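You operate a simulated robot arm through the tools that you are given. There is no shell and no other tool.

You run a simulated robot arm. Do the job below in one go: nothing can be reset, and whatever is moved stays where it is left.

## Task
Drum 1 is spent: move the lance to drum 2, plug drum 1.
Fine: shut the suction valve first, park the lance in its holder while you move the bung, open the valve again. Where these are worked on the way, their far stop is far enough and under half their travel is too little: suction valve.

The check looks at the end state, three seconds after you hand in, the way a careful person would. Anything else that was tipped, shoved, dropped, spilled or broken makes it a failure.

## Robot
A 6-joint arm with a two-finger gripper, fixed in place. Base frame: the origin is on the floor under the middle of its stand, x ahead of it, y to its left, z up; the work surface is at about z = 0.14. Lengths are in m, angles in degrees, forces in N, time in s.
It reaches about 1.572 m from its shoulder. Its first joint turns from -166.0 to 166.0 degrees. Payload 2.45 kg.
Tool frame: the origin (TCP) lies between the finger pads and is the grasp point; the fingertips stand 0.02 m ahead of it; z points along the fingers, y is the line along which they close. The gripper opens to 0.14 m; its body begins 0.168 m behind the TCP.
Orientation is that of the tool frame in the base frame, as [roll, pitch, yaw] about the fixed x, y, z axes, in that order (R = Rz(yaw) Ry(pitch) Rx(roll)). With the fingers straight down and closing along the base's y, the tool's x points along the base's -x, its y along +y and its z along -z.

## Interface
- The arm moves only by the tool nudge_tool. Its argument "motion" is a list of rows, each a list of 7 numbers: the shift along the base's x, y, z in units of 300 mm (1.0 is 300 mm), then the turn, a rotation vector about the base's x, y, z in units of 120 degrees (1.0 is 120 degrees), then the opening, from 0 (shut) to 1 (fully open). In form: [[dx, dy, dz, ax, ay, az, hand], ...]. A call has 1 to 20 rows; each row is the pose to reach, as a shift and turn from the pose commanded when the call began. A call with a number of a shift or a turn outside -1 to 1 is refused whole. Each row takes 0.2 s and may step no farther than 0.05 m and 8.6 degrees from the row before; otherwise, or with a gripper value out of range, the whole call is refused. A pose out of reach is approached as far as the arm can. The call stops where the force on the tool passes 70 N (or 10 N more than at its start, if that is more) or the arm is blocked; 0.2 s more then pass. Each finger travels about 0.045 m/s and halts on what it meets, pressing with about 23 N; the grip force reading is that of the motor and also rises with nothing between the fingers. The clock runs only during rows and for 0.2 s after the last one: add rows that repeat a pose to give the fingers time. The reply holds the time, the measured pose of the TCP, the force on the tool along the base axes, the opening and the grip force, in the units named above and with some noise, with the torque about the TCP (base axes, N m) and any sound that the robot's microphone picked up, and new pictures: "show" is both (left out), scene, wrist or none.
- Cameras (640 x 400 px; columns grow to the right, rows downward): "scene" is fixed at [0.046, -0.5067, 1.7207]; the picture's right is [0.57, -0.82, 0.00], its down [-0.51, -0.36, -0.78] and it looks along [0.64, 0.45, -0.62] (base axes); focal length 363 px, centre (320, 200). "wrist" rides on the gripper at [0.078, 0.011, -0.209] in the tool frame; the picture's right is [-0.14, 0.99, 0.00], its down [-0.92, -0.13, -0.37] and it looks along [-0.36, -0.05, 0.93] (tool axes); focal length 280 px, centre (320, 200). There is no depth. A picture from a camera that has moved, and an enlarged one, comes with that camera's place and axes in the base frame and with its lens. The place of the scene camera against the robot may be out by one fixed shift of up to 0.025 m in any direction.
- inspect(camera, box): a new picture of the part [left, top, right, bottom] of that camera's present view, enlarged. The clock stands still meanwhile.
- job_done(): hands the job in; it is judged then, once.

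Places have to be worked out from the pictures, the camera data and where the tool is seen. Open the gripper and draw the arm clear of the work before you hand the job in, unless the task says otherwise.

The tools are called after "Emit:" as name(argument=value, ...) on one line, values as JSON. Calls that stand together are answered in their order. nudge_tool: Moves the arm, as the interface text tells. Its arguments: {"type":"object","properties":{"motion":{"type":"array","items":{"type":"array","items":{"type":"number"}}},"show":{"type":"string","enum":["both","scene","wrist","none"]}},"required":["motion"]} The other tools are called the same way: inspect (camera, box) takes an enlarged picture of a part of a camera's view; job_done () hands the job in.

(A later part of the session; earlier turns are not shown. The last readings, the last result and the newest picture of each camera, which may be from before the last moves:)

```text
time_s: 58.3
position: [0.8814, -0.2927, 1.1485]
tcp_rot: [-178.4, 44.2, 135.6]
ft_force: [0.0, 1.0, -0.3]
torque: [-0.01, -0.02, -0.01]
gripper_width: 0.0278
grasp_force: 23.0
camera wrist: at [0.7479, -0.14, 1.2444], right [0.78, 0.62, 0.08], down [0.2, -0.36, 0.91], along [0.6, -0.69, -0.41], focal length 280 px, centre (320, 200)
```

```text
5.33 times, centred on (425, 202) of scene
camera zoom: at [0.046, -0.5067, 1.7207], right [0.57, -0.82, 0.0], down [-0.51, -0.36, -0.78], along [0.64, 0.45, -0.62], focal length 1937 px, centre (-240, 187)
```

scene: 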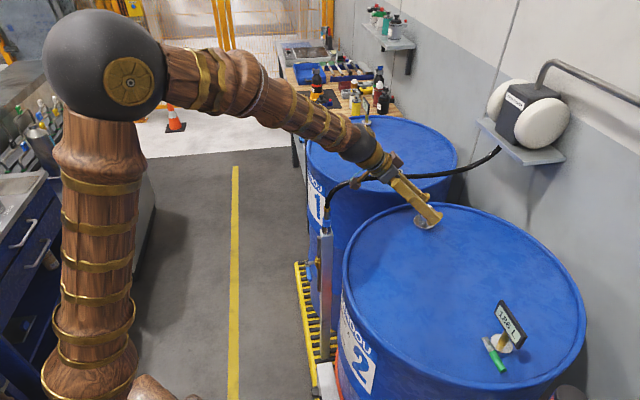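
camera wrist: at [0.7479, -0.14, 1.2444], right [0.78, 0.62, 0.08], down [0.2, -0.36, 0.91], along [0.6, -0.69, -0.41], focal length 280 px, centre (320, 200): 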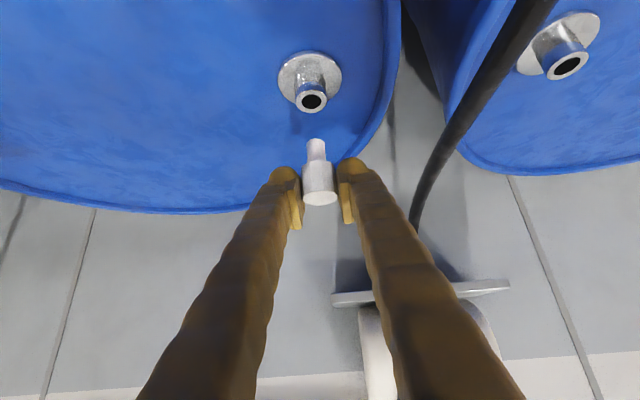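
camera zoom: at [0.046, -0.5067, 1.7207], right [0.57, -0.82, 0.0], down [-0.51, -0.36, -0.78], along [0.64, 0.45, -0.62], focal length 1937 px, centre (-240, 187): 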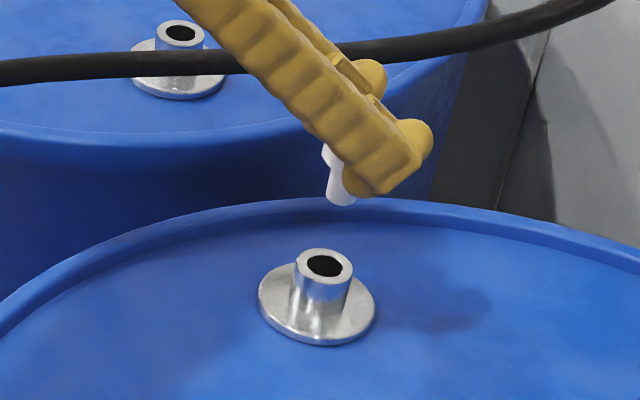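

Drum 2's open mouth appears at about (311.5, 101.5), consistent with the drum 1 reference. Now lifting the bung well above the hose and carrying it over to drum 1's neck at (1.0437, -0.1294).

Emit:
nudge_tool(motion=[[0, 0, 0.145, 0, 0, 0, 0], [0, 0, 0.29, 0, 0, 0, 0], [0, 0, 0.435, 0, 0, 0, 0], [0, 0, 0.575, 0, 0, 0, 0], [0.105, 0.105, 0.575, 0, 0, 0, 0], [0.215, 0.215, 0.575, 0, 0, 0, 0], [0.325, 0.325, 0.575, 0, 0, 0, 0], [0.435, 0.435, 0.575, 0, 0, 0, 0], [0.5457, 0.5427, 0.575, 0, 0, 0, 0], [0.5457, 0.5427, 0.575, 0, 0, 0, 0]], show="both")

```text
time_s: 60.5
position: [1.0447, -0.1287, 1.3213]
tcp_rot: [-178.4, 44.2, 135.7]
ft_force: [-0.5, 0.6, -1.6]
torque: [-0.02, 0.0, 0.0]
gripper_width: 0.0276
grasp_force: 23.4
camera wrist: at [0.9126, 0.023, 1.4163], right [0.78, 0.63, 0.08], down [0.2, -0.36, 0.91], along [0.6, -0.69, -0.41], focal length 280 px, centre (320, 200)
```

scene: 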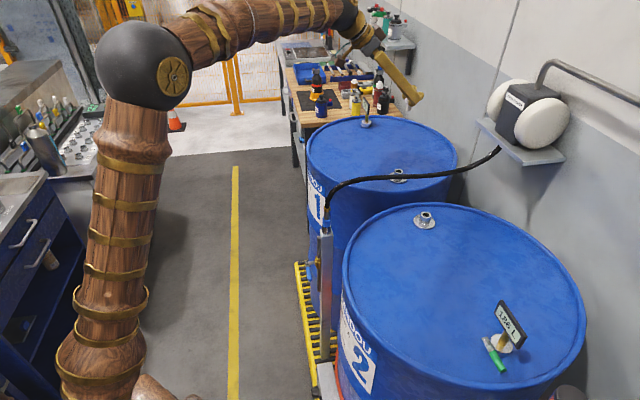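
wrist: 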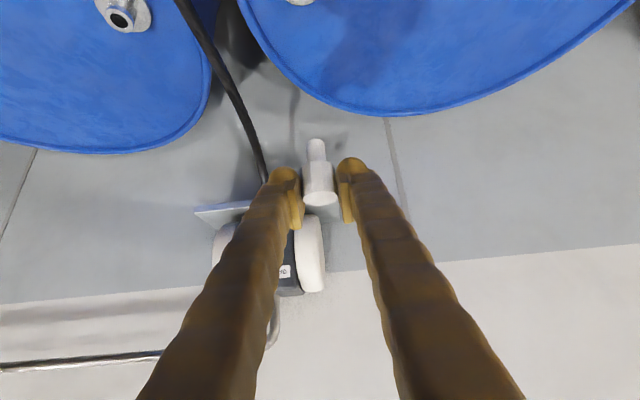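

Over drum 1 with the hose clear to the left. Descending to the reference height to check alignment.

Emit:
nudge_tool(motion=[[0, 0, -0.12, 0, 0, 0, 0], [0, 0, -0.24, 0, 0, 0, 0], [0, 0, -0.36, 0, 0, 0, 0], [0, 0, -0.47, 0, 0, 0, 0], [0, 0, -0.575, 0, 0, 0, 0], [0, 0, -0.575, 0, 0, 0, 0]], show="both")

Emit:
inspect(camera="wrist", box=[290, 85, 340, 125])

Emit:
inspect(camera="wrist", box=[265, 110, 375, 220])

Emit:
inspect(camera="scene", box=[370, 130, 430, 190])

```text
time_s: 61.9
position: [1.0439, -0.129, 1.1482]
tcp_rot: [-178.4, 44.2, 135.6]
ft_force: [-0.2, -0.7, -0.8]
torque: [-0.02, 0.01, 0.0]
gripper_width: 0.0279
grasp_force: 22.5
camera wrist: at [0.912, 0.0223, 1.2432], right [0.78, 0.63, 0.08], down [0.2, -0.36, 0.91], along [0.6, -0.69, -0.41], focal length 280 px, centre (320, 200)
```

scene: 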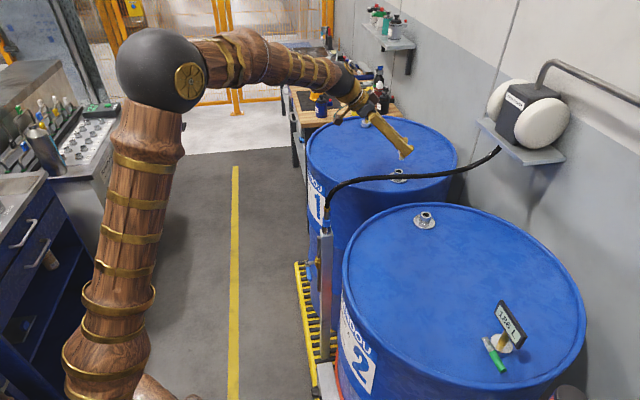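
wrist: 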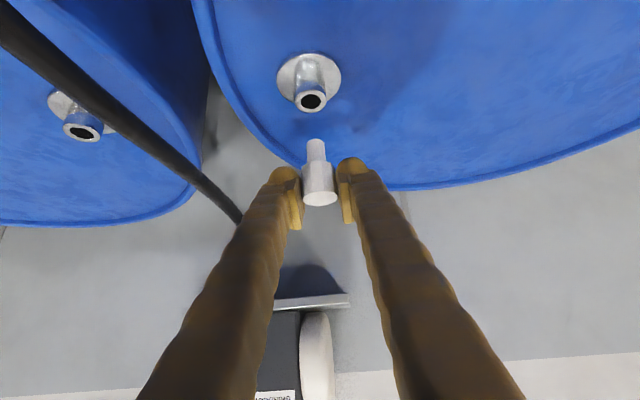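

```text
10.00 times, centred on (315, 105) of wrist
camera zoom: at [0.912, 0.0223, 1.2432], right [0.78, 0.63, 0.08], down [0.2, -0.36, 0.91], along [0.6, -0.69, -0.41], focal length 2804 px, centre (370, 1150)
```

zoom: 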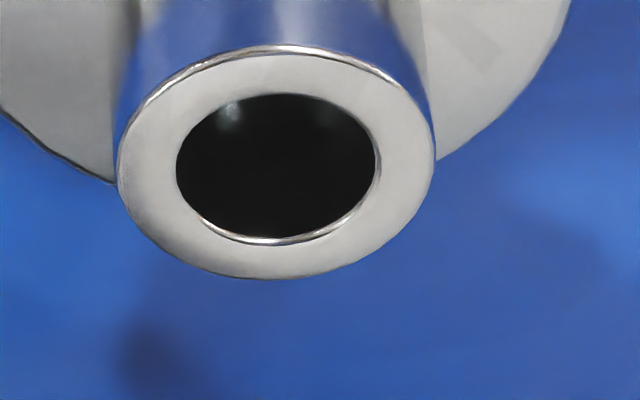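

```text
3.64 times, centred on (320, 165) of wrist
camera zoom: at [0.912, 0.0223, 1.2432], right [0.78, 0.63, 0.08], down [0.2, -0.36, 0.91], along [0.6, -0.69, -0.41], focal length 1020 px, centre (320, 327)
```

zoom: 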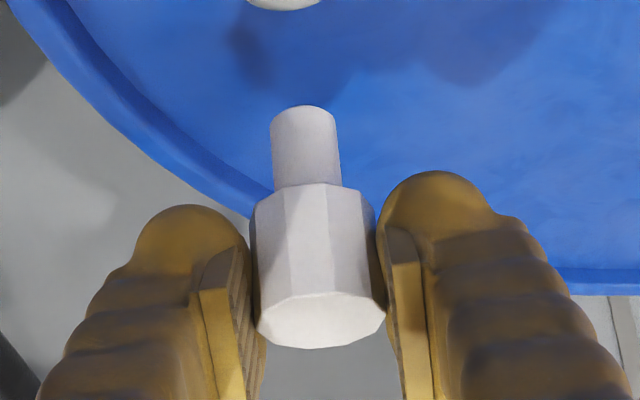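

```text
6.67 times, centred on (400, 160) of scene
camera zoom: at [0.046, -0.5067, 1.7207], right [0.57, -0.82, 0.0], down [-0.51, -0.36, -0.78], along [0.64, 0.45, -0.62], focal length 2421 px, centre (-213, 467)
```

zoom: 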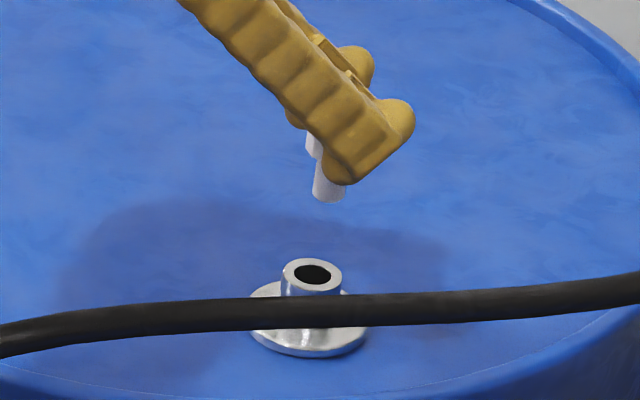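

Mouth appears about 1 px left of the drum 2 reference, so roughly 1 mm. Taking tighter zooms from both cameras to fix the correction.

Emit:
inspect(camera="scene", box=[385, 145, 415, 185])

Emit:
inspect(camera="wrist", box=[295, 130, 345, 170])

```text
10.00 times, centred on (400, 165) of scene
camera zoom: at [0.046, -0.5067, 1.7207], right [0.57, -0.82, 0.0], down [-0.51, -0.36, -0.78], along [0.64, 0.45, -0.62], focal length 3632 px, centre (-480, 550)
```

zoom: 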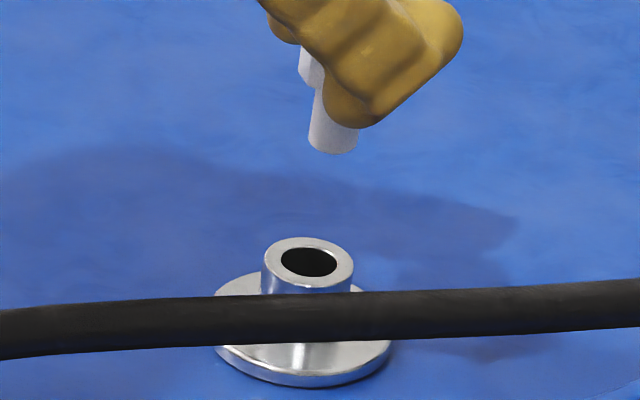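

```text
10.00 times, centred on (320, 150) of wrist
camera zoom: at [0.912, 0.0223, 1.2432], right [0.78, 0.63, 0.08], down [0.2, -0.36, 0.91], along [0.6, -0.69, -0.41], focal length 2804 px, centre (320, 700)
```

zoom: 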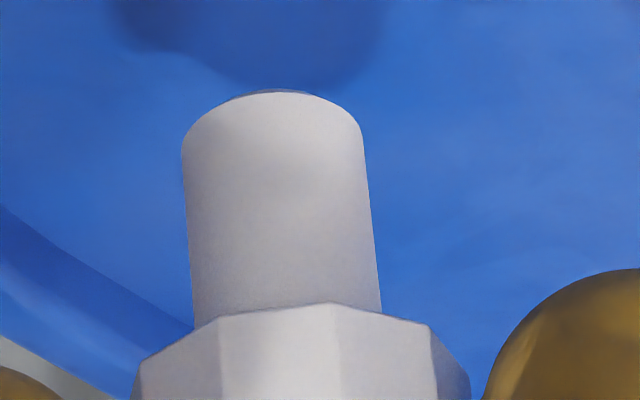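

Both views agree: the bung needs about 1 mm toward drum 2 and 1.7 mm toward the aisle. Applying that and lowering until the stub is just above the rim.

Emit:
nudge_tool(motion=[[-0.0061, 0.0019, 0, 0, 0, 0, 0], [-0.0061, 0.0019, -0.06, 0, 0, 0, 0], [-0.0061, 0.0019, -0.12, 0, 0, 0, 0], [-0.0061, 0.0019, -0.135, 0, 0, 0, 0]], show="wrist")

Emit:
inspect(camera="wrist", box=[285, 105, 345, 165])

Emit:
inspect(camera="scene", box=[380, 150, 415, 190])

```text
time_s: 62.9
position: [1.0422, -0.1291, 1.1073]
tcp_rot: [-178.3, 44.3, 135.6]
ft_force: [-0.7, -0.3, -0.8]
torque: [0.0, -0.01, 0.03]
gripper_width: 0.0279
grasp_force: 22.8
camera wrist: at [0.9103, 0.0225, 1.2029], right [0.78, 0.63, 0.08], down [0.2, -0.36, 0.91], along [0.6, -0.69, -0.41], focal length 280 px, centre (320, 200)
```

wrist: 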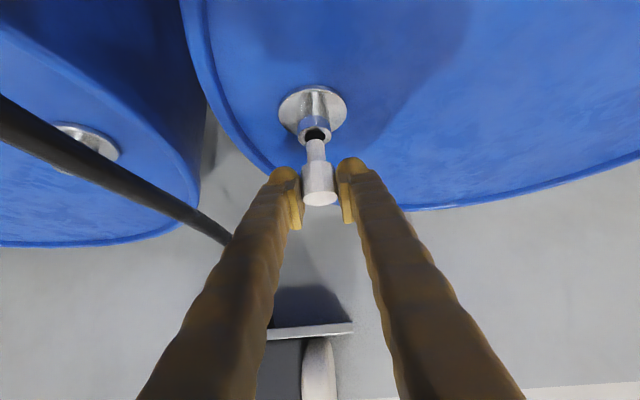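

```text
6.67 times, centred on (315, 135) of wrist
camera zoom: at [0.9103, 0.0225, 1.2029], right [0.78, 0.63, 0.08], down [0.2, -0.36, 0.91], along [0.6, -0.69, -0.41], focal length 1869 px, centre (353, 633)
```

zoom: 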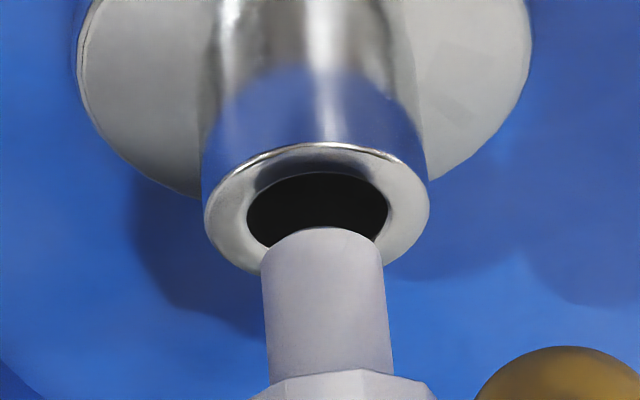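

```text
10.00 times, centred on (398, 170) of scene
camera zoom: at [0.046, -0.5067, 1.7207], right [0.57, -0.82, 0.0], down [-0.51, -0.36, -0.78], along [0.64, 0.45, -0.62], focal length 3632 px, centre (-455, 500)
```

zoom: 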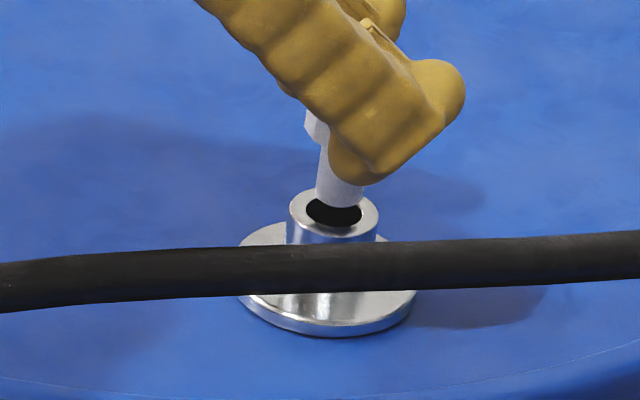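

Side alignment is now within 0.2 mm; fore-aft still about 1 mm toward the wall. Trimming 0.8 mm toward the aisle and lowering into the bore.

Emit:
nudge_tool(motion=[[-0.002, 0.002, 0, 0, 0, 0, 0], [-0.002, 0.002, -0.02, 0, 0, 0, 0], [-0.002, 0.002, -0.04, 0, 0, 0, 0], [-0.002, 0.002, -0.055, 0, 0, 0, 0]], show="none")

Emit:
inspect(camera="wrist", box=[285, 110, 345, 170])

Emit:
inspect(camera="scene", box=[380, 150, 415, 190])

```text
time_s: 63.9
position: [1.0408, -0.1276, 1.0921]
tcp_rot: [-178.4, 44.1, 135.6]
ft_force: [2.8, -0.5, 0.8]
torque: [-0.03, -0.08, -0.01]
gripper_width: 0.0278
grasp_force: 23.0
```

```text
6.67 times, centred on (315, 140) of wrist
camera zoom: at [0.9089, 0.0235, 1.1866], right [0.78, 0.63, 0.08], down [0.2, -0.36, 0.91], along [0.6, -0.69, -0.41], focal length 1869 px, centre (353, 600)
```

zoom: 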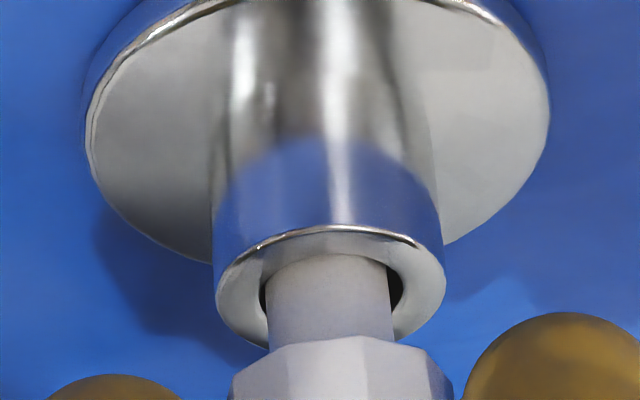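

```text
10.00 times, centred on (398, 170) of scene
camera zoom: at [0.046, -0.5067, 1.7207], right [0.57, -0.82, 0.0], down [-0.51, -0.36, -0.78], along [0.64, 0.45, -0.62], focal length 3632 px, centre (-455, 500)
```

zoom: 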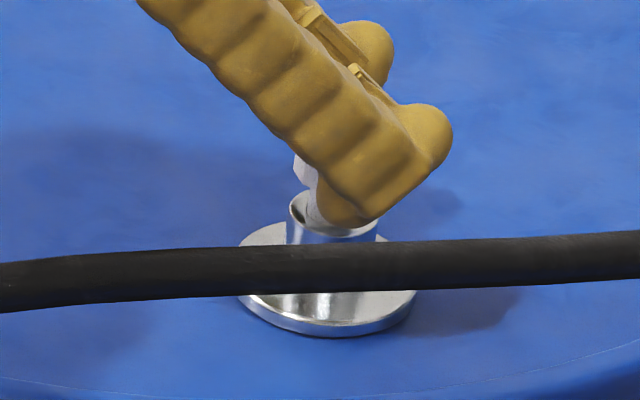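

The stub is in the bore with a light touch on the aisle side. Trimming back 0.8 mm and continuing down.

Emit:
nudge_tool(motion=[[0.0029, -0.0009, 0, 0, 0, 0, 0], [0.0029, -0.0009, -0.012, 0, 0, 0, 0], [0.0029, -0.0009, -0.024, 0, 0, 0, 0], [0.0029, -0.0009, -0.034, 0, 0, 0, 0]], show="none")

Emit:
inspect(camera="wrist", box=[285, 120, 345, 180])

```text
time_s: 64.9
position: [1.0421, -0.1288, 1.0814]
tcp_rot: [-178.5, 44.2, 135.6]
ft_force: [0.8, -0.1, 0.2]
torque: [0.01, 0.0, -0.01]
gripper_width: 0.028
grasp_force: 23.6
```

```text
6.67 times, centred on (315, 150) of wrist
camera zoom: at [0.9098, 0.023, 1.1765], right [0.78, 0.63, 0.08], down [0.2, -0.36, 0.91], along [0.6, -0.69, -0.41], focal length 1869 px, centre (353, 533)
```

zoom: 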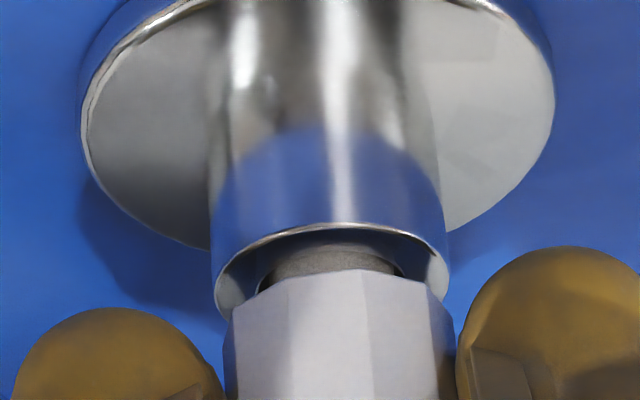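

Free of force and nearly home. Lowering the last few millimetres until the cap seats on the rim.

Emit:
nudge_tool(motion=[[0, 0, -0.006, 0, 0, 0, 0], [0, 0, -0.011, 0, 0, 0, 0], [0, 0, -0.016, 0, 0, 0, 0]], show="none")

Emit:
inspect(camera="wrist", box=[285, 120, 345, 180])

```text
time_s: 65.7
position: [1.0427, -0.1291, 1.0777]
tcp_rot: [-178.5, 44.2, 135.6]
ft_force: [-3.0, -0.4, 3.4]
torque: [0.05, 0.03, -0.03]
gripper_width: 0.0279
grasp_force: 22.9
```

```text
6.67 times, centred on (315, 150) of wrist
camera zoom: at [0.9097, 0.0228, 1.1718], right [0.78, 0.63, 0.08], down [0.2, -0.36, 0.91], along [0.6, -0.69, -0.41], focal length 1869 px, centre (353, 533)
```

zoom: 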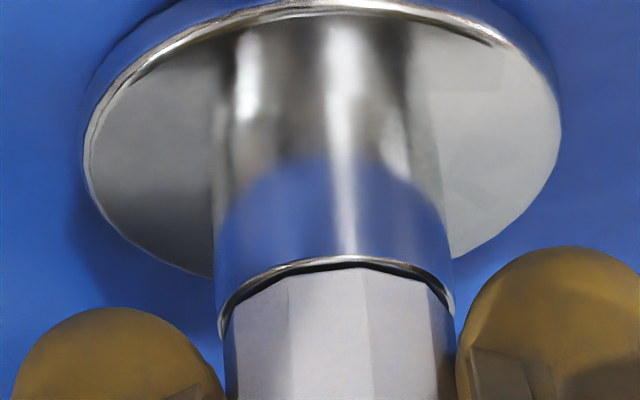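

Contact is starting (3.4 N). One more gentle press to be sure it is fully seated.

Emit:
nudge_tool(motion=[[0, 0, -0.003, 0, 0, 0, 0], [0, 0, -0.005, 0, 0, 0, 0]], show="none")

Emit:
inspect(camera="wrist", box=[285, 120, 345, 180])

```text
time_s: 66.3
position: [1.0404, -0.1289, 1.0765]
tcp_rot: [-178.5, 44.3, 135.6]
ft_force: [-7.2, -2.3, 21.0]
torque: [0.03, 0.14, -0.03]
gripper_width: 0.0277
grasp_force: 22.6
```

```text
6.67 times, centred on (315, 150) of wrist
camera zoom: at [0.9095, 0.0229, 1.1715], right [0.78, 0.63, 0.08], down [0.2, -0.36, 0.91], along [0.6, -0.69, -0.41], focal length 1869 px, centre (353, 533)
```

zoom: 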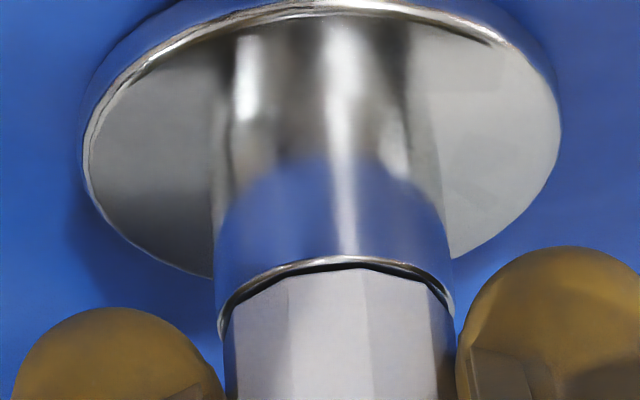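

Seated with 21 N. Easing 1 mm, opening moderately and checking the bung.

Emit:
nudge_tool(motion=[[0, 0, 0.004, 0, 0, 0, 0.05], [0, 0, 0.004, 0, 0, 0, 0.2], [0, 0, 0.004, 0, 0, 0, 0.3], [0, 0, 0.004, 0, 0, 0, 0.36], [0, 0, 0.004, 0, 0, 0, 0.36]], show="both")

Emit:
inspect(camera="wrist", box=[260, 100, 385, 240])

```text
time_s: 67.5
position: [1.0426, -0.1277, 1.0757]
tcp_rot: [-178.4, 44.2, 135.6]
ft_force: [0.2, 0.2, 0.3]
torque: [-0.02, 0.01, 0.01]
gripper_width: 0.0502
grasp_force: 0.0
camera wrist: at [0.9097, 0.023, 1.1712], right [0.78, 0.63, 0.08], down [0.2, -0.36, 0.91], along [0.6, -0.69, -0.41], focal length 280 px, centre (320, 200)
```

scene: 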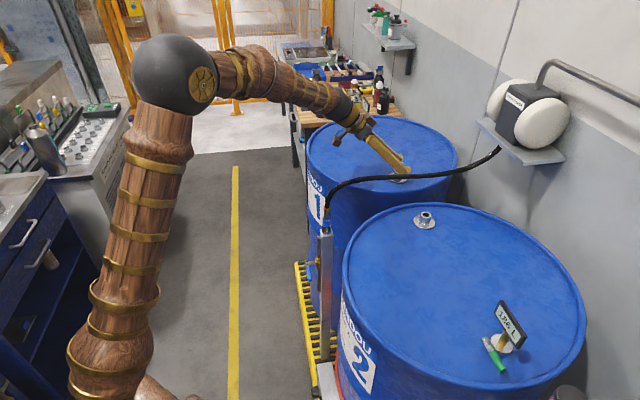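
wrist: 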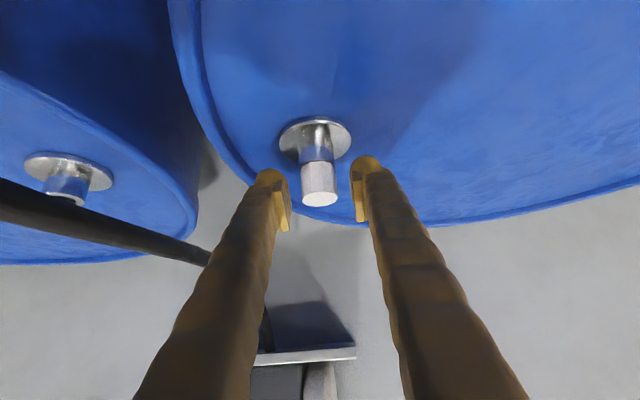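

```text
2.86 times, centred on (322, 170) of wrist
camera zoom: at [0.9097, 0.023, 1.1712], right [0.78, 0.63, 0.08], down [0.2, -0.36, 0.91], along [0.6, -0.69, -0.41], focal length 801 px, centre (313, 286)
```

zoom: 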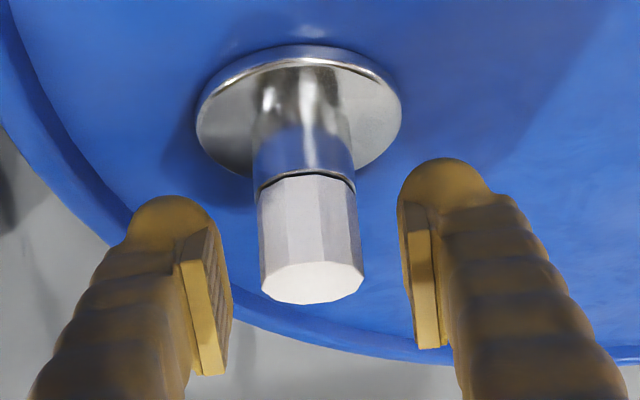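

The bung is properly seated in drum 1. Retreating along the tool axis, rising over the hose level and going back to the aisle side of the holder.

Emit:
nudge_tool(motion=[[-0.0638, 0.0677, 0.0956, 0, 0, 0, 0.36], [-0.1276, 0.1353, 0.1911, 0, 0, 0, 0.36], [-0.1914, 0.203, 0.2867, 0, 0, 0, 0.36], [-0.1914, 0.203, 0.43, 0, 0, 0, 0.4], [-0.1914, 0.203, 0.58, 0, 0, 0, 0.45], [-0.1914, 0.203, 0.74, 0, 0, 0, 0.45], [-0.33, 0.265, 0.74, 0, 0, 0, 0.45], [-0.47, 0.325, 0.74, 0, 0, 0, 0.45], [-0.61, 0.385, 0.74, 0, 0, 0, 0.45], [-0.75, 0.45, 0.74, 0, 0, 0, 0.45], [-0.89, 0.51, 0.74, 0, 0, 0, 0.45], [-1.0, 0.56, 0.74, 0, 0, 0, 0.45]], show="scene")

Emit:
nudge_tool(motion=[[-0.04, 0.02, -0.12, 0, 0, 0, 0.45], [-0.08, 0.04, -0.25, 0, 0, 0, 0.45], [-0.12, 0.06, -0.38, 0, 0, 0, 0.45], [-0.1593, 0.0747, -0.5, 0, 0, 0, 0.45], [-0.1593, 0.0747, -0.6, 0, 0, 0, 0.45], [-0.1593, 0.0747, -0.6943, 0, 0, 0, 0.45]], show="wrist")

Emit:
inspect(camera="scene", box=[300, 130, 480, 250])

```text
time_s: 70.1
position: [0.7412, 0.0392, 1.2988]
tcp_rot: [-178.4, 44.2, 135.6]
ft_force: [0.4, -0.2, 0.0]
torque: [-0.02, 0.03, -0.01]
gripper_width: 0.063
grasp_force: 0.1
```

scene: 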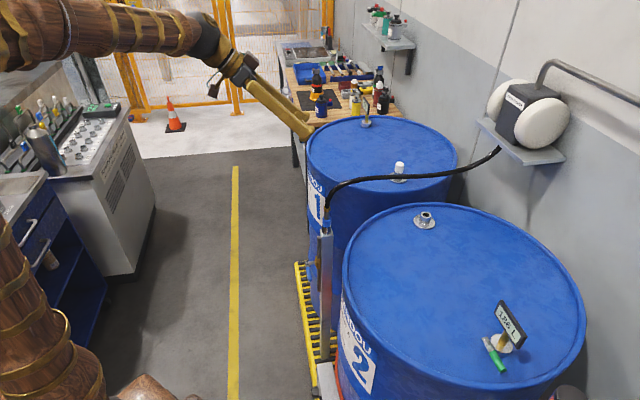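

```text
time_s: 71.5
position: [0.6934, 0.0611, 1.0899]
tcp_rot: [-178.5, 44.2, 135.7]
ft_force: [-0.5, -0.2, 0.2]
torque: [0.01, 0.0, 0.03]
gripper_width: 0.0632
grasp_force: 0.1
camera wrist: at [0.5614, 0.2135, 1.1855], right [0.78, 0.63, 0.08], down [0.2, -0.36, 0.91], along [0.6, -0.69, -0.41], focal length 280 px, centre (320, 200)
```

wrist: 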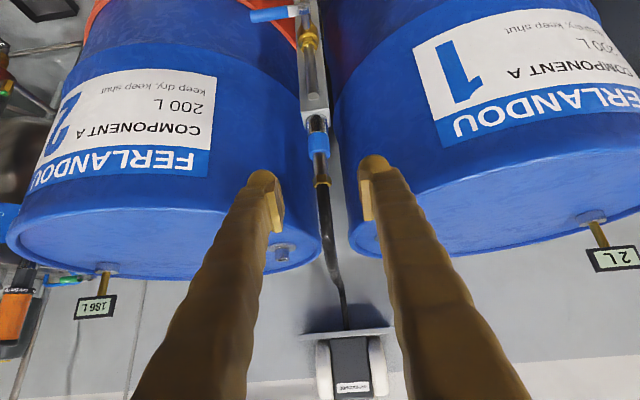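

```text
3.33 times, centred on (390, 190) of scene
camera zoom: at [0.046, -0.5067, 1.7207], right [0.57, -0.82, 0.0], down [-0.51, -0.36, -0.78], along [0.64, 0.45, -0.62], focal length 1210 px, centre (87, 233)
```

zoom: 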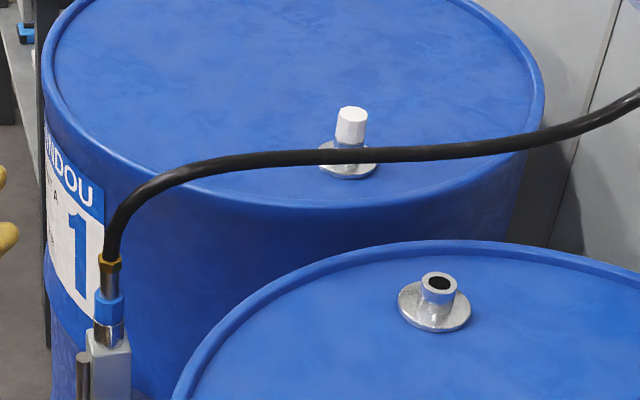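

The bung sits straight in drum 1, drum 2 is open, and the lance waits in the holder. Advancing along the tool axis to straddle the lance collar again.

Emit:
nudge_tool(motion=[[0.0638, -0.0677, -0.0956, 0, 0, 0, 0.45], [0.1276, -0.1353, -0.1911, 0, 0, 0, 0.45], [0.1914, -0.203, -0.2867, 0, 0, 0, 0.45], [0.255, -0.2707, -0.3827, 0, 0, 0, 0.45], [0.255, -0.2707, -0.3827, 0, 0, 0, 0.45]], show="wrist")

Emit:
inspect(camera="wrist", box=[260, 110, 385, 250])

```text
time_s: 72.7
position: [0.7707, -0.019, 0.9737]
tcp_rot: [-178.4, 44.2, 135.6]
ft_force: [0.0, -0.8, 0.0]
torque: [0.02, -0.04, -0.07]
gripper_width: 0.0632
grasp_force: 0.1
camera wrist: at [0.6383, 0.1326, 1.0689], right [0.78, 0.63, 0.08], down [0.2, -0.36, 0.91], along [0.6, -0.69, -0.41], focal length 280 px, centre (320, 200)
```

wrist: 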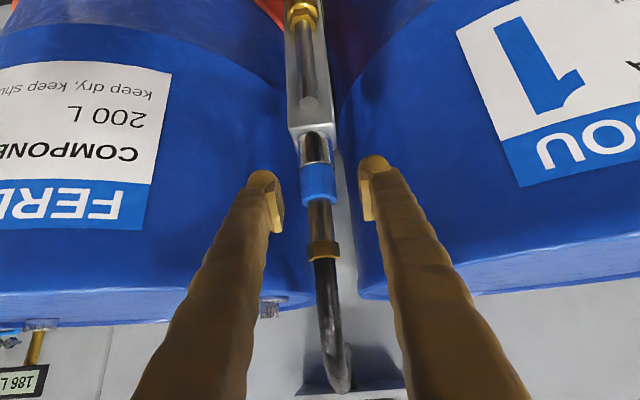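

```text
2.86 times, centred on (322, 180) of wrist
camera zoom: at [0.6383, 0.1326, 1.0689], right [0.78, 0.63, 0.08], down [0.2, -0.36, 0.91], along [0.6, -0.69, -0.41], focal length 801 px, centre (313, 257)
```

zoom: 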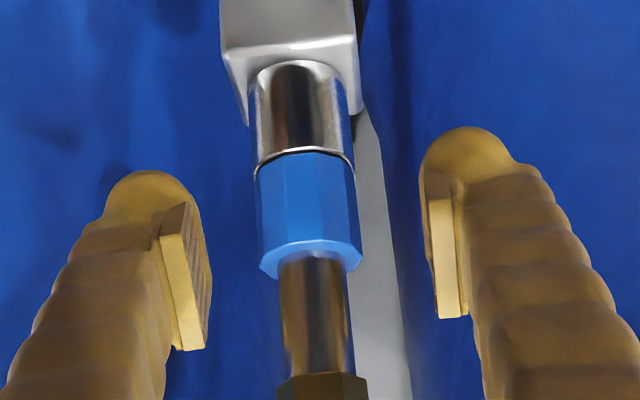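

Same relation as when I released it. Closing on the collar.

Emit:
nudge_tool(motion=[[0, 0, 0, 0, 0, 0, 0.3], [0, 0, 0, 0, 0, 0, 0.15], [0, 0, 0, 0, 0, 0, 0], [0, 0, 0, 0, 0, 0, 0], [0, 0, 0, 0, 0, 0, 0], [0, 0, 0, 0, 0, 0, 0]], show="none")

Emit:
inspect(camera="wrist", box=[260, 110, 385, 250])

```text
time_s: 74.1
position: [0.7699, -0.0193, 0.9732]
tcp_rot: [-178.4, 44.2, 135.5]
ft_force: [-11.9, -14.0, 0.8]
torque: [-0.17, 0.12, 0.01]
gripper_width: 0.0284
grasp_force: 22.7
```

```text
2.86 times, centred on (322, 180) of wrist
camera zoom: at [0.6379, 0.1323, 1.069], right [0.78, 0.62, 0.08], down [0.2, -0.36, 0.91], along [0.6, -0.69, -0.41], focal length 801 px, centre (313, 257)
```

zoom: 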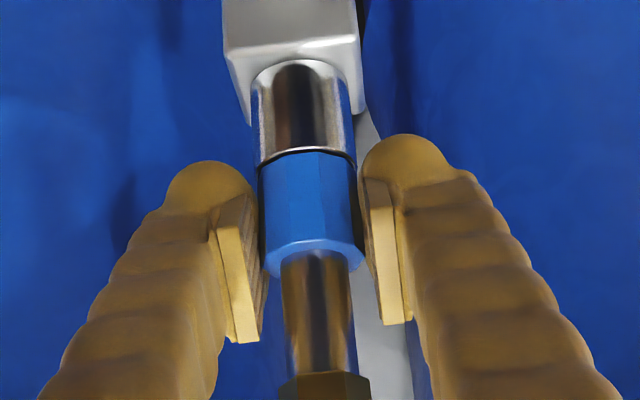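

Gripped, with about 18 N side load toward drum 2. I'll shift 1.5 mm that way to relieve it, then lift.

Emit:
nudge_tool(motion=[[-0.0035, -0.0035, 0, 0, 0, 0, 0], [-0.0035, -0.0035, 0.01, 0, 0, 0, 0], [-0.0035, -0.0035, 0.025, 0, 0, 0, 0], [-0.0035, -0.0035, 0.045, 0, 0, 0, 0], [-0.0035, -0.0035, 0.07, 0, 0, 0, 0]], show="none")

Emit:
inspect(camera="wrist", box=[260, 110, 385, 250])

```text
time_s: 75.3
position: [0.7693, -0.0203, 0.9964]
tcp_rot: [-178.4, 44.1, 135.7]
ft_force: [-0.8, -0.4, -2.0]
torque: [0.02, 0.01, 0.0]
gripper_width: 0.0283
grasp_force: 22.8
```

```text
2.86 times, centred on (322, 180) of wrist
camera zoom: at [0.6375, 0.1312, 1.0917], right [0.78, 0.63, 0.08], down [0.2, -0.36, 0.91], along [0.6, -0.69, -0.41], focal length 801 px, centre (313, 257)
```

zoom: 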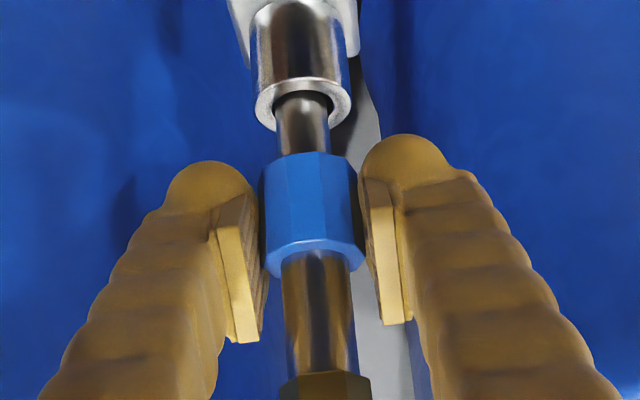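

The lance is out of the holder. Raising it and carrying it to above drum 2's open neck.

Emit:
nudge_tool(motion=[[0, 0, 0.13, 0, 0, 0, 0], [0, 0, 0.27, 0, 0, 0, 0], [0, 0, 0.41, 0, 0, 0, 0], [0, 0, 0.55, 0, 0, 0, 0], [0, 0, 0.69, 0, 0, 0, 0], [0, 0, 0.83, 0, 0, 0, 0], [0, 0, 0.983, 0, 0, 0, 0]], show="scene")

Emit:
nudge_tool(motion=[[0.05, -0.13, 0, 0, 0, 0, 0], [0.104, -0.26, 0, 0, 0, 0, 0], [0.156, -0.39, 0, 0, 0, 0, 0], [0.21, -0.52, 0, 0, 0, 0, 0], [0.262, -0.65, 0, 0, 0, 0, 0], [0.314, -0.78, 0, 0, 0, 0, 0], [0.366, -0.907, 0, 0, 0, 0, 0], [0.366, -0.907, 0, 0, 0, 0, 0]], show="both")

```text
time_s: 76.9
position: [0.7693, -0.0214, 1.2923]
tcp_rot: [-178.4, 44.2, 135.6]
ft_force: [-0.2, -0.2, -2.5]
torque: [-0.03, -0.02, -0.07]
gripper_width: 0.0283
grasp_force: 23.2
```

scene: 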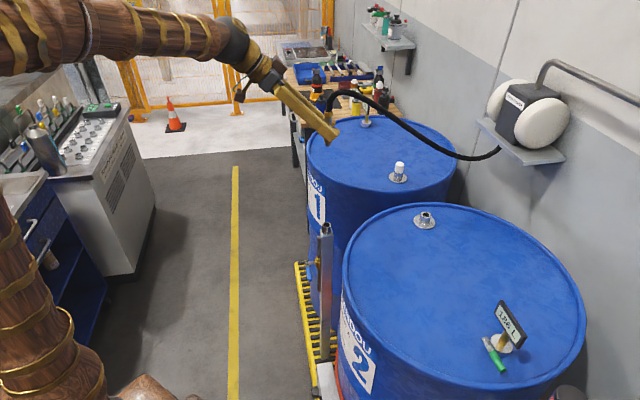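

```text
time_s: 78.7
position: [0.8791, -0.2935, 1.2921]
tcp_rot: [-178.4, 44.1, 135.6]
ft_force: [-0.3, -0.1, -2.0]
torque: [-0.01, -0.02, 0.03]
gripper_width: 0.0281
grasp_force: 23.3
camera wrist: at [0.7471, -0.1422, 1.387], right [0.78, 0.63, 0.08], down [0.2, -0.36, 0.91], along [0.6, -0.69, -0.41], focal length 280 px, centre (320, 200)
```

scene: 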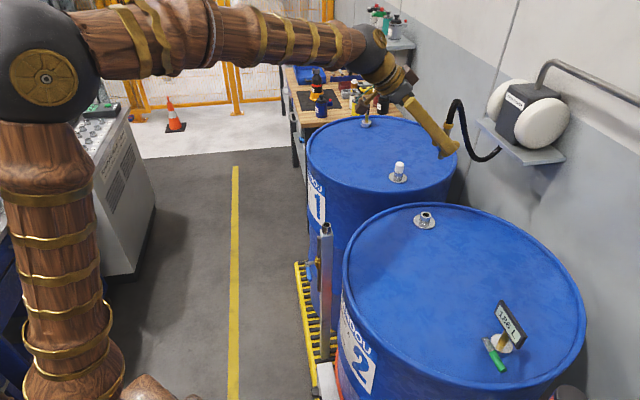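
wrist: 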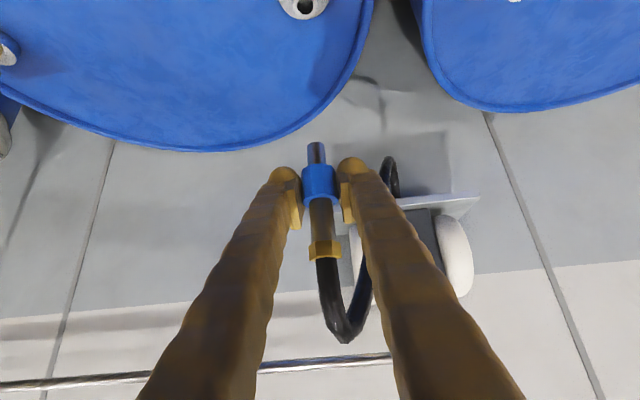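

The hose loops toward the pump without pulling. Descending to the reference height above drum 2's neck for the alignment check.

Emit:
nudge_tool(motion=[[0, 0, -0.12, 0, 0, 0, 0], [0, 0, -0.24, 0, 0, 0, 0], [0, 0, -0.36, 0, 0, 0, 0], [0, 0, -0.48, 0, 0, 0, 0], [0, 0, -0.48, 0, 0, 0, 0]], show="both")

Emit:
inspect(camera="wrist", box=[290, 85, 340, 125])

Emit:
inspect(camera="wrist", box=[295, 130, 345, 170])

Emit:
inspect(camera="scene", box=[405, 175, 455, 225])

```text
time_s: 79.9
position: [0.8793, -0.2911, 1.1473]
tcp_rot: [-178.4, 44.2, 135.6]
ft_force: [0.2, 0.1, -2.1]
torque: [0.0, -0.03, 0.0]
gripper_width: 0.0284
grasp_force: 23.2
camera wrist: at [0.7469, -0.141, 1.2427], right [0.78, 0.63, 0.08], down [0.2, -0.36, 0.91], along [0.6, -0.69, -0.41], focal length 280 px, centre (320, 200)
```

scene: 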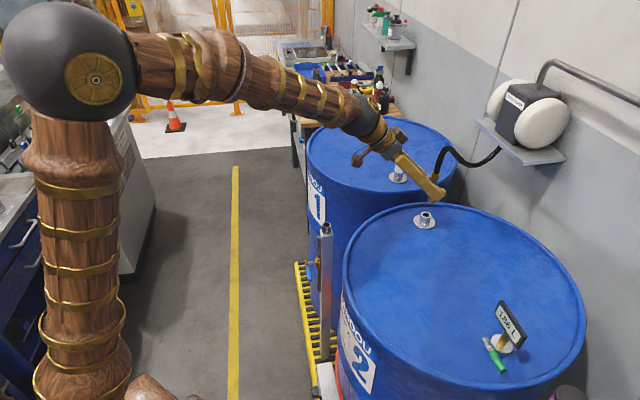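
wrist: 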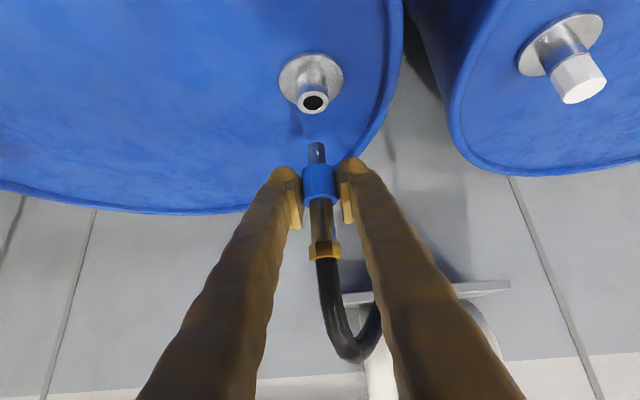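

```text
10.00 times, centred on (315, 105) of wrist
camera zoom: at [0.7469, -0.141, 1.2427], right [0.78, 0.63, 0.08], down [0.2, -0.36, 0.91], along [0.6, -0.69, -0.41], focal length 2804 px, centre (370, 1150)
```

zoom: 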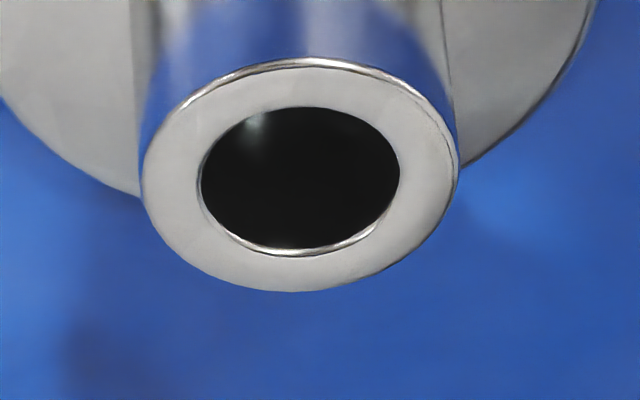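

```text
10.00 times, centred on (320, 150) of wrist
camera zoom: at [0.7469, -0.141, 1.2427], right [0.78, 0.63, 0.08], down [0.2, -0.36, 0.91], along [0.6, -0.69, -0.41], focal length 2804 px, centre (320, 700)
```

zoom: 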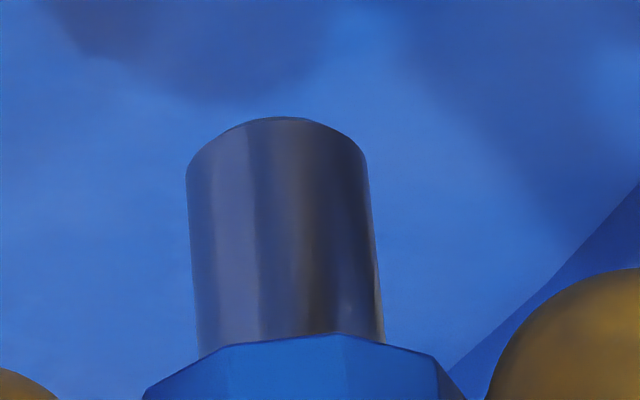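

```text
8.00 times, centred on (430, 200) of scene
camera zoom: at [0.046, -0.5067, 1.7207], right [0.57, -0.82, 0.0], down [-0.51, -0.36, -0.78], along [0.64, 0.45, -0.62], focal length 2905 px, centre (-560, 200)
```

zoom: 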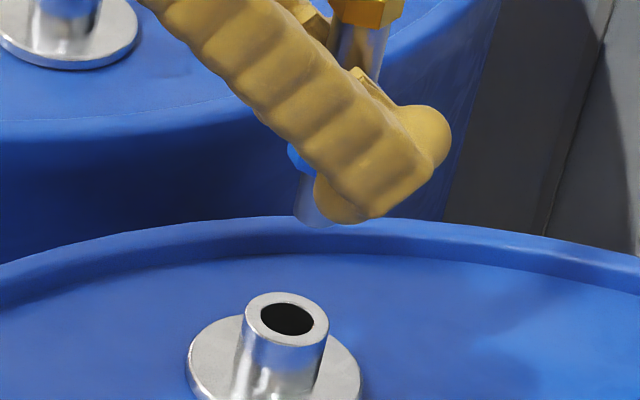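

Sideways the mouth is about 1.1 mm toward drum 1 from the lance axis; fore-aft looks close. One more high zoom of the nut and tube in the scene view to confirm fore-aft.

Emit:
inspect(camera="scene", box=[425, 155, 465, 195])

Emit:
inspect(camera="scene", box=[405, 190, 445, 230])

```text
10.00 times, centred on (445, 175) of scene
camera zoom: at [0.046, -0.5067, 1.7207], right [0.57, -0.82, 0.0], down [-0.51, -0.36, -0.78], along [0.64, 0.45, -0.62], focal length 3632 px, centre (-930, 450)
```

zoom: 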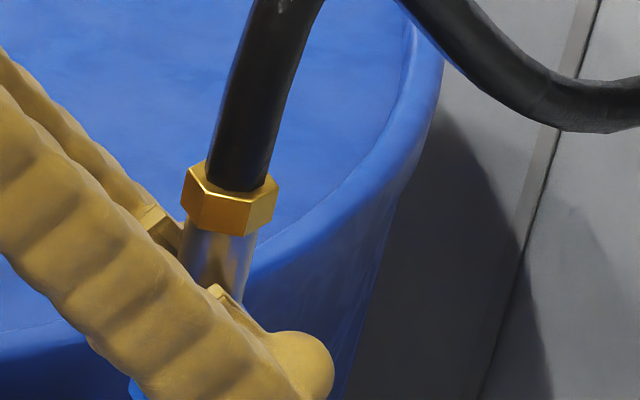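

```text
10.00 times, centred on (425, 210) of scene
camera zoom: at [0.046, -0.5067, 1.7207], right [0.57, -0.82, 0.0], down [-0.51, -0.36, -0.78], along [0.64, 0.45, -0.62], focal length 3632 px, centre (-730, 100)
```

zoom: 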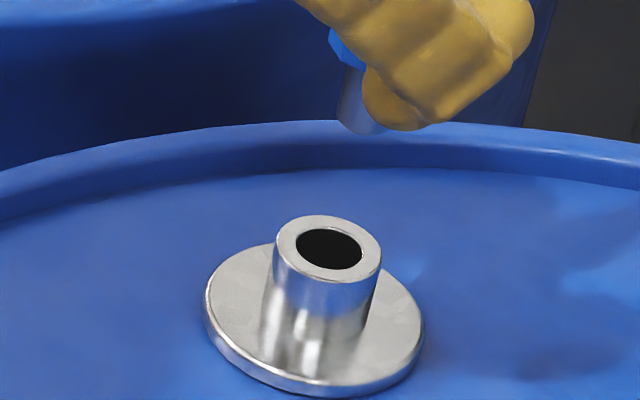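

The stub's lower end is on line fore-aft within about 0.5 mm. Shifting 1 mm toward drum 1 and lowering to just above the rim.

Emit:
nudge_tool(motion=[[0.0024, 0.0024, 0, 0, 0, 0, 0], [0.0024, 0.0024, -0.06, 0, 0, 0, 0], [0.0024, 0.0024, -0.12, 0, 0, 0, 0], [0.0024, 0.0024, -0.125, 0, 0, 0, 0]], show="none")

Emit:
inspect(camera="wrist", box=[285, 105, 345, 165])

Emit:
inspect(camera="scene", box=[405, 185, 445, 225])

```text
time_s: 80.9
position: [0.88, -0.2921, 1.1108]
tcp_rot: [-178.5, 44.2, 135.6]
ft_force: [0.4, -0.3, -1.6]
torque: [-0.01, -0.02, -0.02]
gripper_width: 0.0283
grasp_force: 23.0
```

```text
6.67 times, centred on (315, 135) of wrist
camera zoom: at [0.7479, -0.1406, 1.2052], right [0.78, 0.63, 0.08], down [0.2, -0.36, 0.91], along [0.6, -0.69, -0.41], focal length 1869 px, centre (353, 633)
```

zoom: 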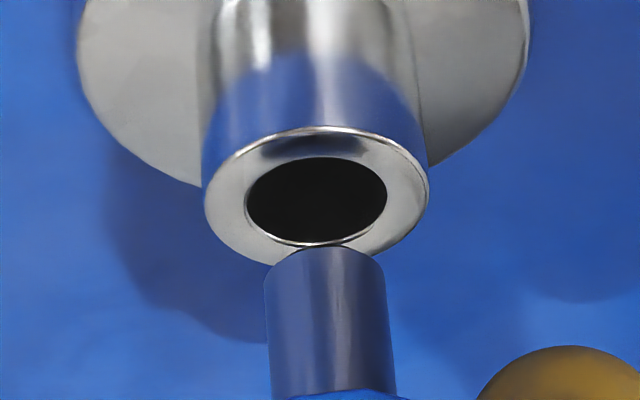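

```text
10.00 times, centred on (425, 205) of scene
camera zoom: at [0.046, -0.5067, 1.7207], right [0.57, -0.82, 0.0], down [-0.51, -0.36, -0.78], along [0.64, 0.45, -0.62], focal length 3632 px, centre (-730, 150)
```

zoom: 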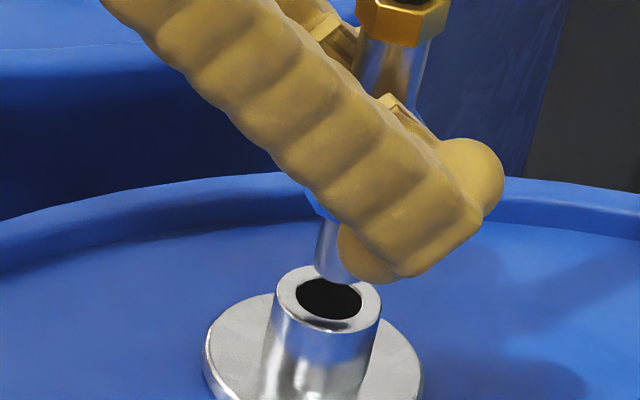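

Side alignment is within 0.2 mm, and the scene view has read about 1 mm toward the wall in the previous two insertions, so I leave fore-aft alone. Lowering into the bore.

Emit:
nudge_tool(motion=[[0, 0, -0.018, 0, 0, 0, 0], [0, 0, -0.036, 0, 0, 0, 0], [0, 0, -0.05, 0, 0, 0, 0]], show="none")

Emit:
inspect(camera="wrist", box=[285, 110, 345, 170])

```text
time_s: 81.7
position: [0.8802, -0.2912, 1.0951]
tcp_rot: [-178.3, 44.2, 135.7]
ft_force: [-0.7, 0.0, -1.5]
torque: [0.02, 0.03, 0.01]
gripper_width: 0.0284
grasp_force: 23.2
```

```text
6.67 times, centred on (315, 140) of wrist
camera zoom: at [0.7479, -0.1403, 1.1898], right [0.78, 0.63, 0.08], down [0.2, -0.36, 0.91], along [0.6, -0.69, -0.41], focal length 1869 px, centre (353, 600)
```

zoom: 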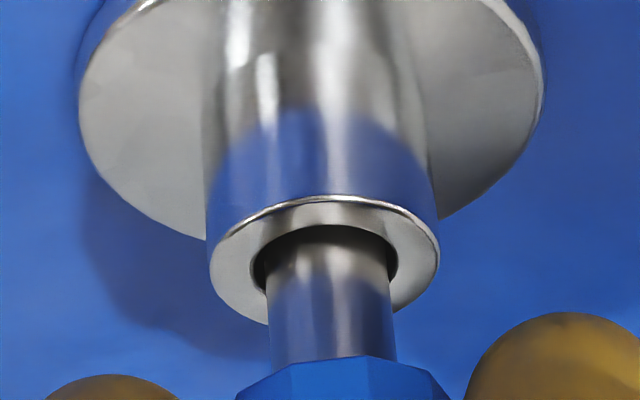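

The stub is inside the bore with no contact force. Continuing down.

Emit:
nudge_tool(motion=[[-0.0007, -0.0007, -0.015, 0, 0, 0, 0], [-0.0007, -0.0007, -0.03, 0, 0, 0, 0], [-0.0007, -0.0007, -0.045, 0, 0, 0, 0]], show="none")

Emit:
inspect(camera="wrist", box=[285, 120, 345, 180])

```text
time_s: 82.5
position: [0.8804, -0.2925, 1.0817]
tcp_rot: [-178.4, 44.2, 135.6]
ft_force: [-0.3, -0.6, -2.1]
torque: [0.02, 0.02, 0.01]
gripper_width: 0.0285
grasp_force: 22.8
```

```text
6.67 times, centred on (315, 150) of wrist
camera zoom: at [0.7479, -0.1403, 1.1763], right [0.78, 0.63, 0.08], down [0.2, -0.36, 0.91], along [0.6, -0.69, -0.41], focal length 1869 px, centre (353, 533)
```

zoom: 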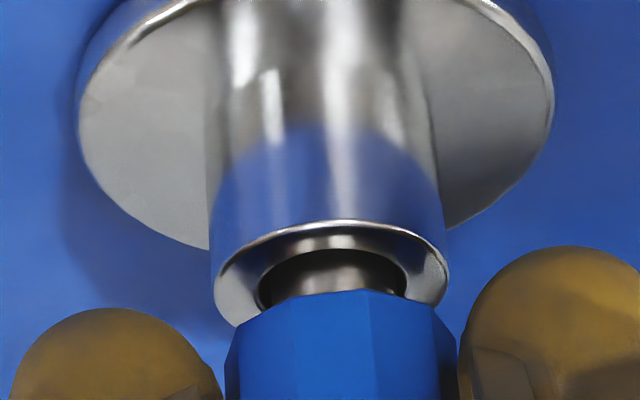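

Still free. Lowering the last millimetres until it seats.

Emit:
nudge_tool(motion=[[0, 0, -0.007, 0, 0, 0, 0], [0, 0, -0.013, 0, 0, 0, 0], [0, 0, -0.018, 0, 0, 0, 0]], show="none")

Emit:
inspect(camera="wrist", box=[285, 120, 345, 180])

```text
time_s: 83.3
position: [0.8798, -0.292, 1.0763]
tcp_rot: [-178.3, 44.2, 135.8]
ft_force: [-1.6, 1.3, 3.3]
torque: [0.01, 0.03, 0.0]
gripper_width: 0.0283
grasp_force: 22.9
```

```text
6.67 times, centred on (315, 150) of wrist
camera zoom: at [0.748, -0.1403, 1.1711], right [0.78, 0.63, 0.08], down [0.2, -0.36, 0.91], along [0.6, -0.69, -0.41], focal length 1869 px, centre (353, 533)
```

zoom: 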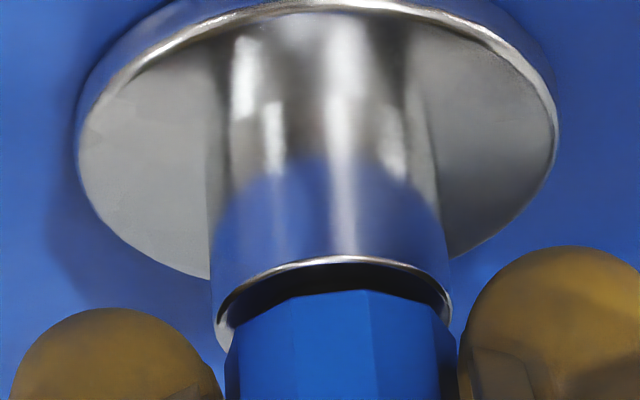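

Light contact, but a small gap is still visible. Pressing gently a bit more.

Emit:
nudge_tool(motion=[[0, 0, -0.004, 0, 0, 0, 0], [0, 0, -0.007, 0, 0, 0, 0]], show="none")

Emit:
inspect(camera="wrist", box=[285, 120, 345, 180])

```text
time_s: 83.9
position: [0.8796, -0.2912, 1.074]
tcp_rot: [-178.3, 44.2, 135.6]
ft_force: [-22.9, 15.3, 9.3]
torque: [0.3, 0.38, -0.04]
gripper_width: 0.0283
grasp_force: 23.6
```

```text
6.67 times, centred on (315, 150) of wrist
camera zoom: at [0.7473, -0.14, 1.1691], right [0.78, 0.63, 0.08], down [0.2, -0.36, 0.91], along [0.6, -0.69, -0.41], focal length 1869 px, centre (353, 533)
```

zoom: 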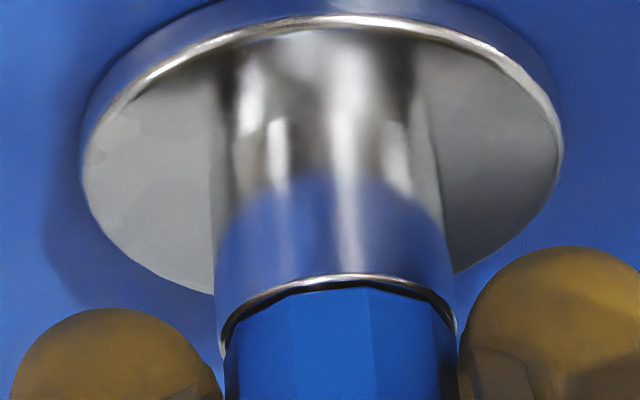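

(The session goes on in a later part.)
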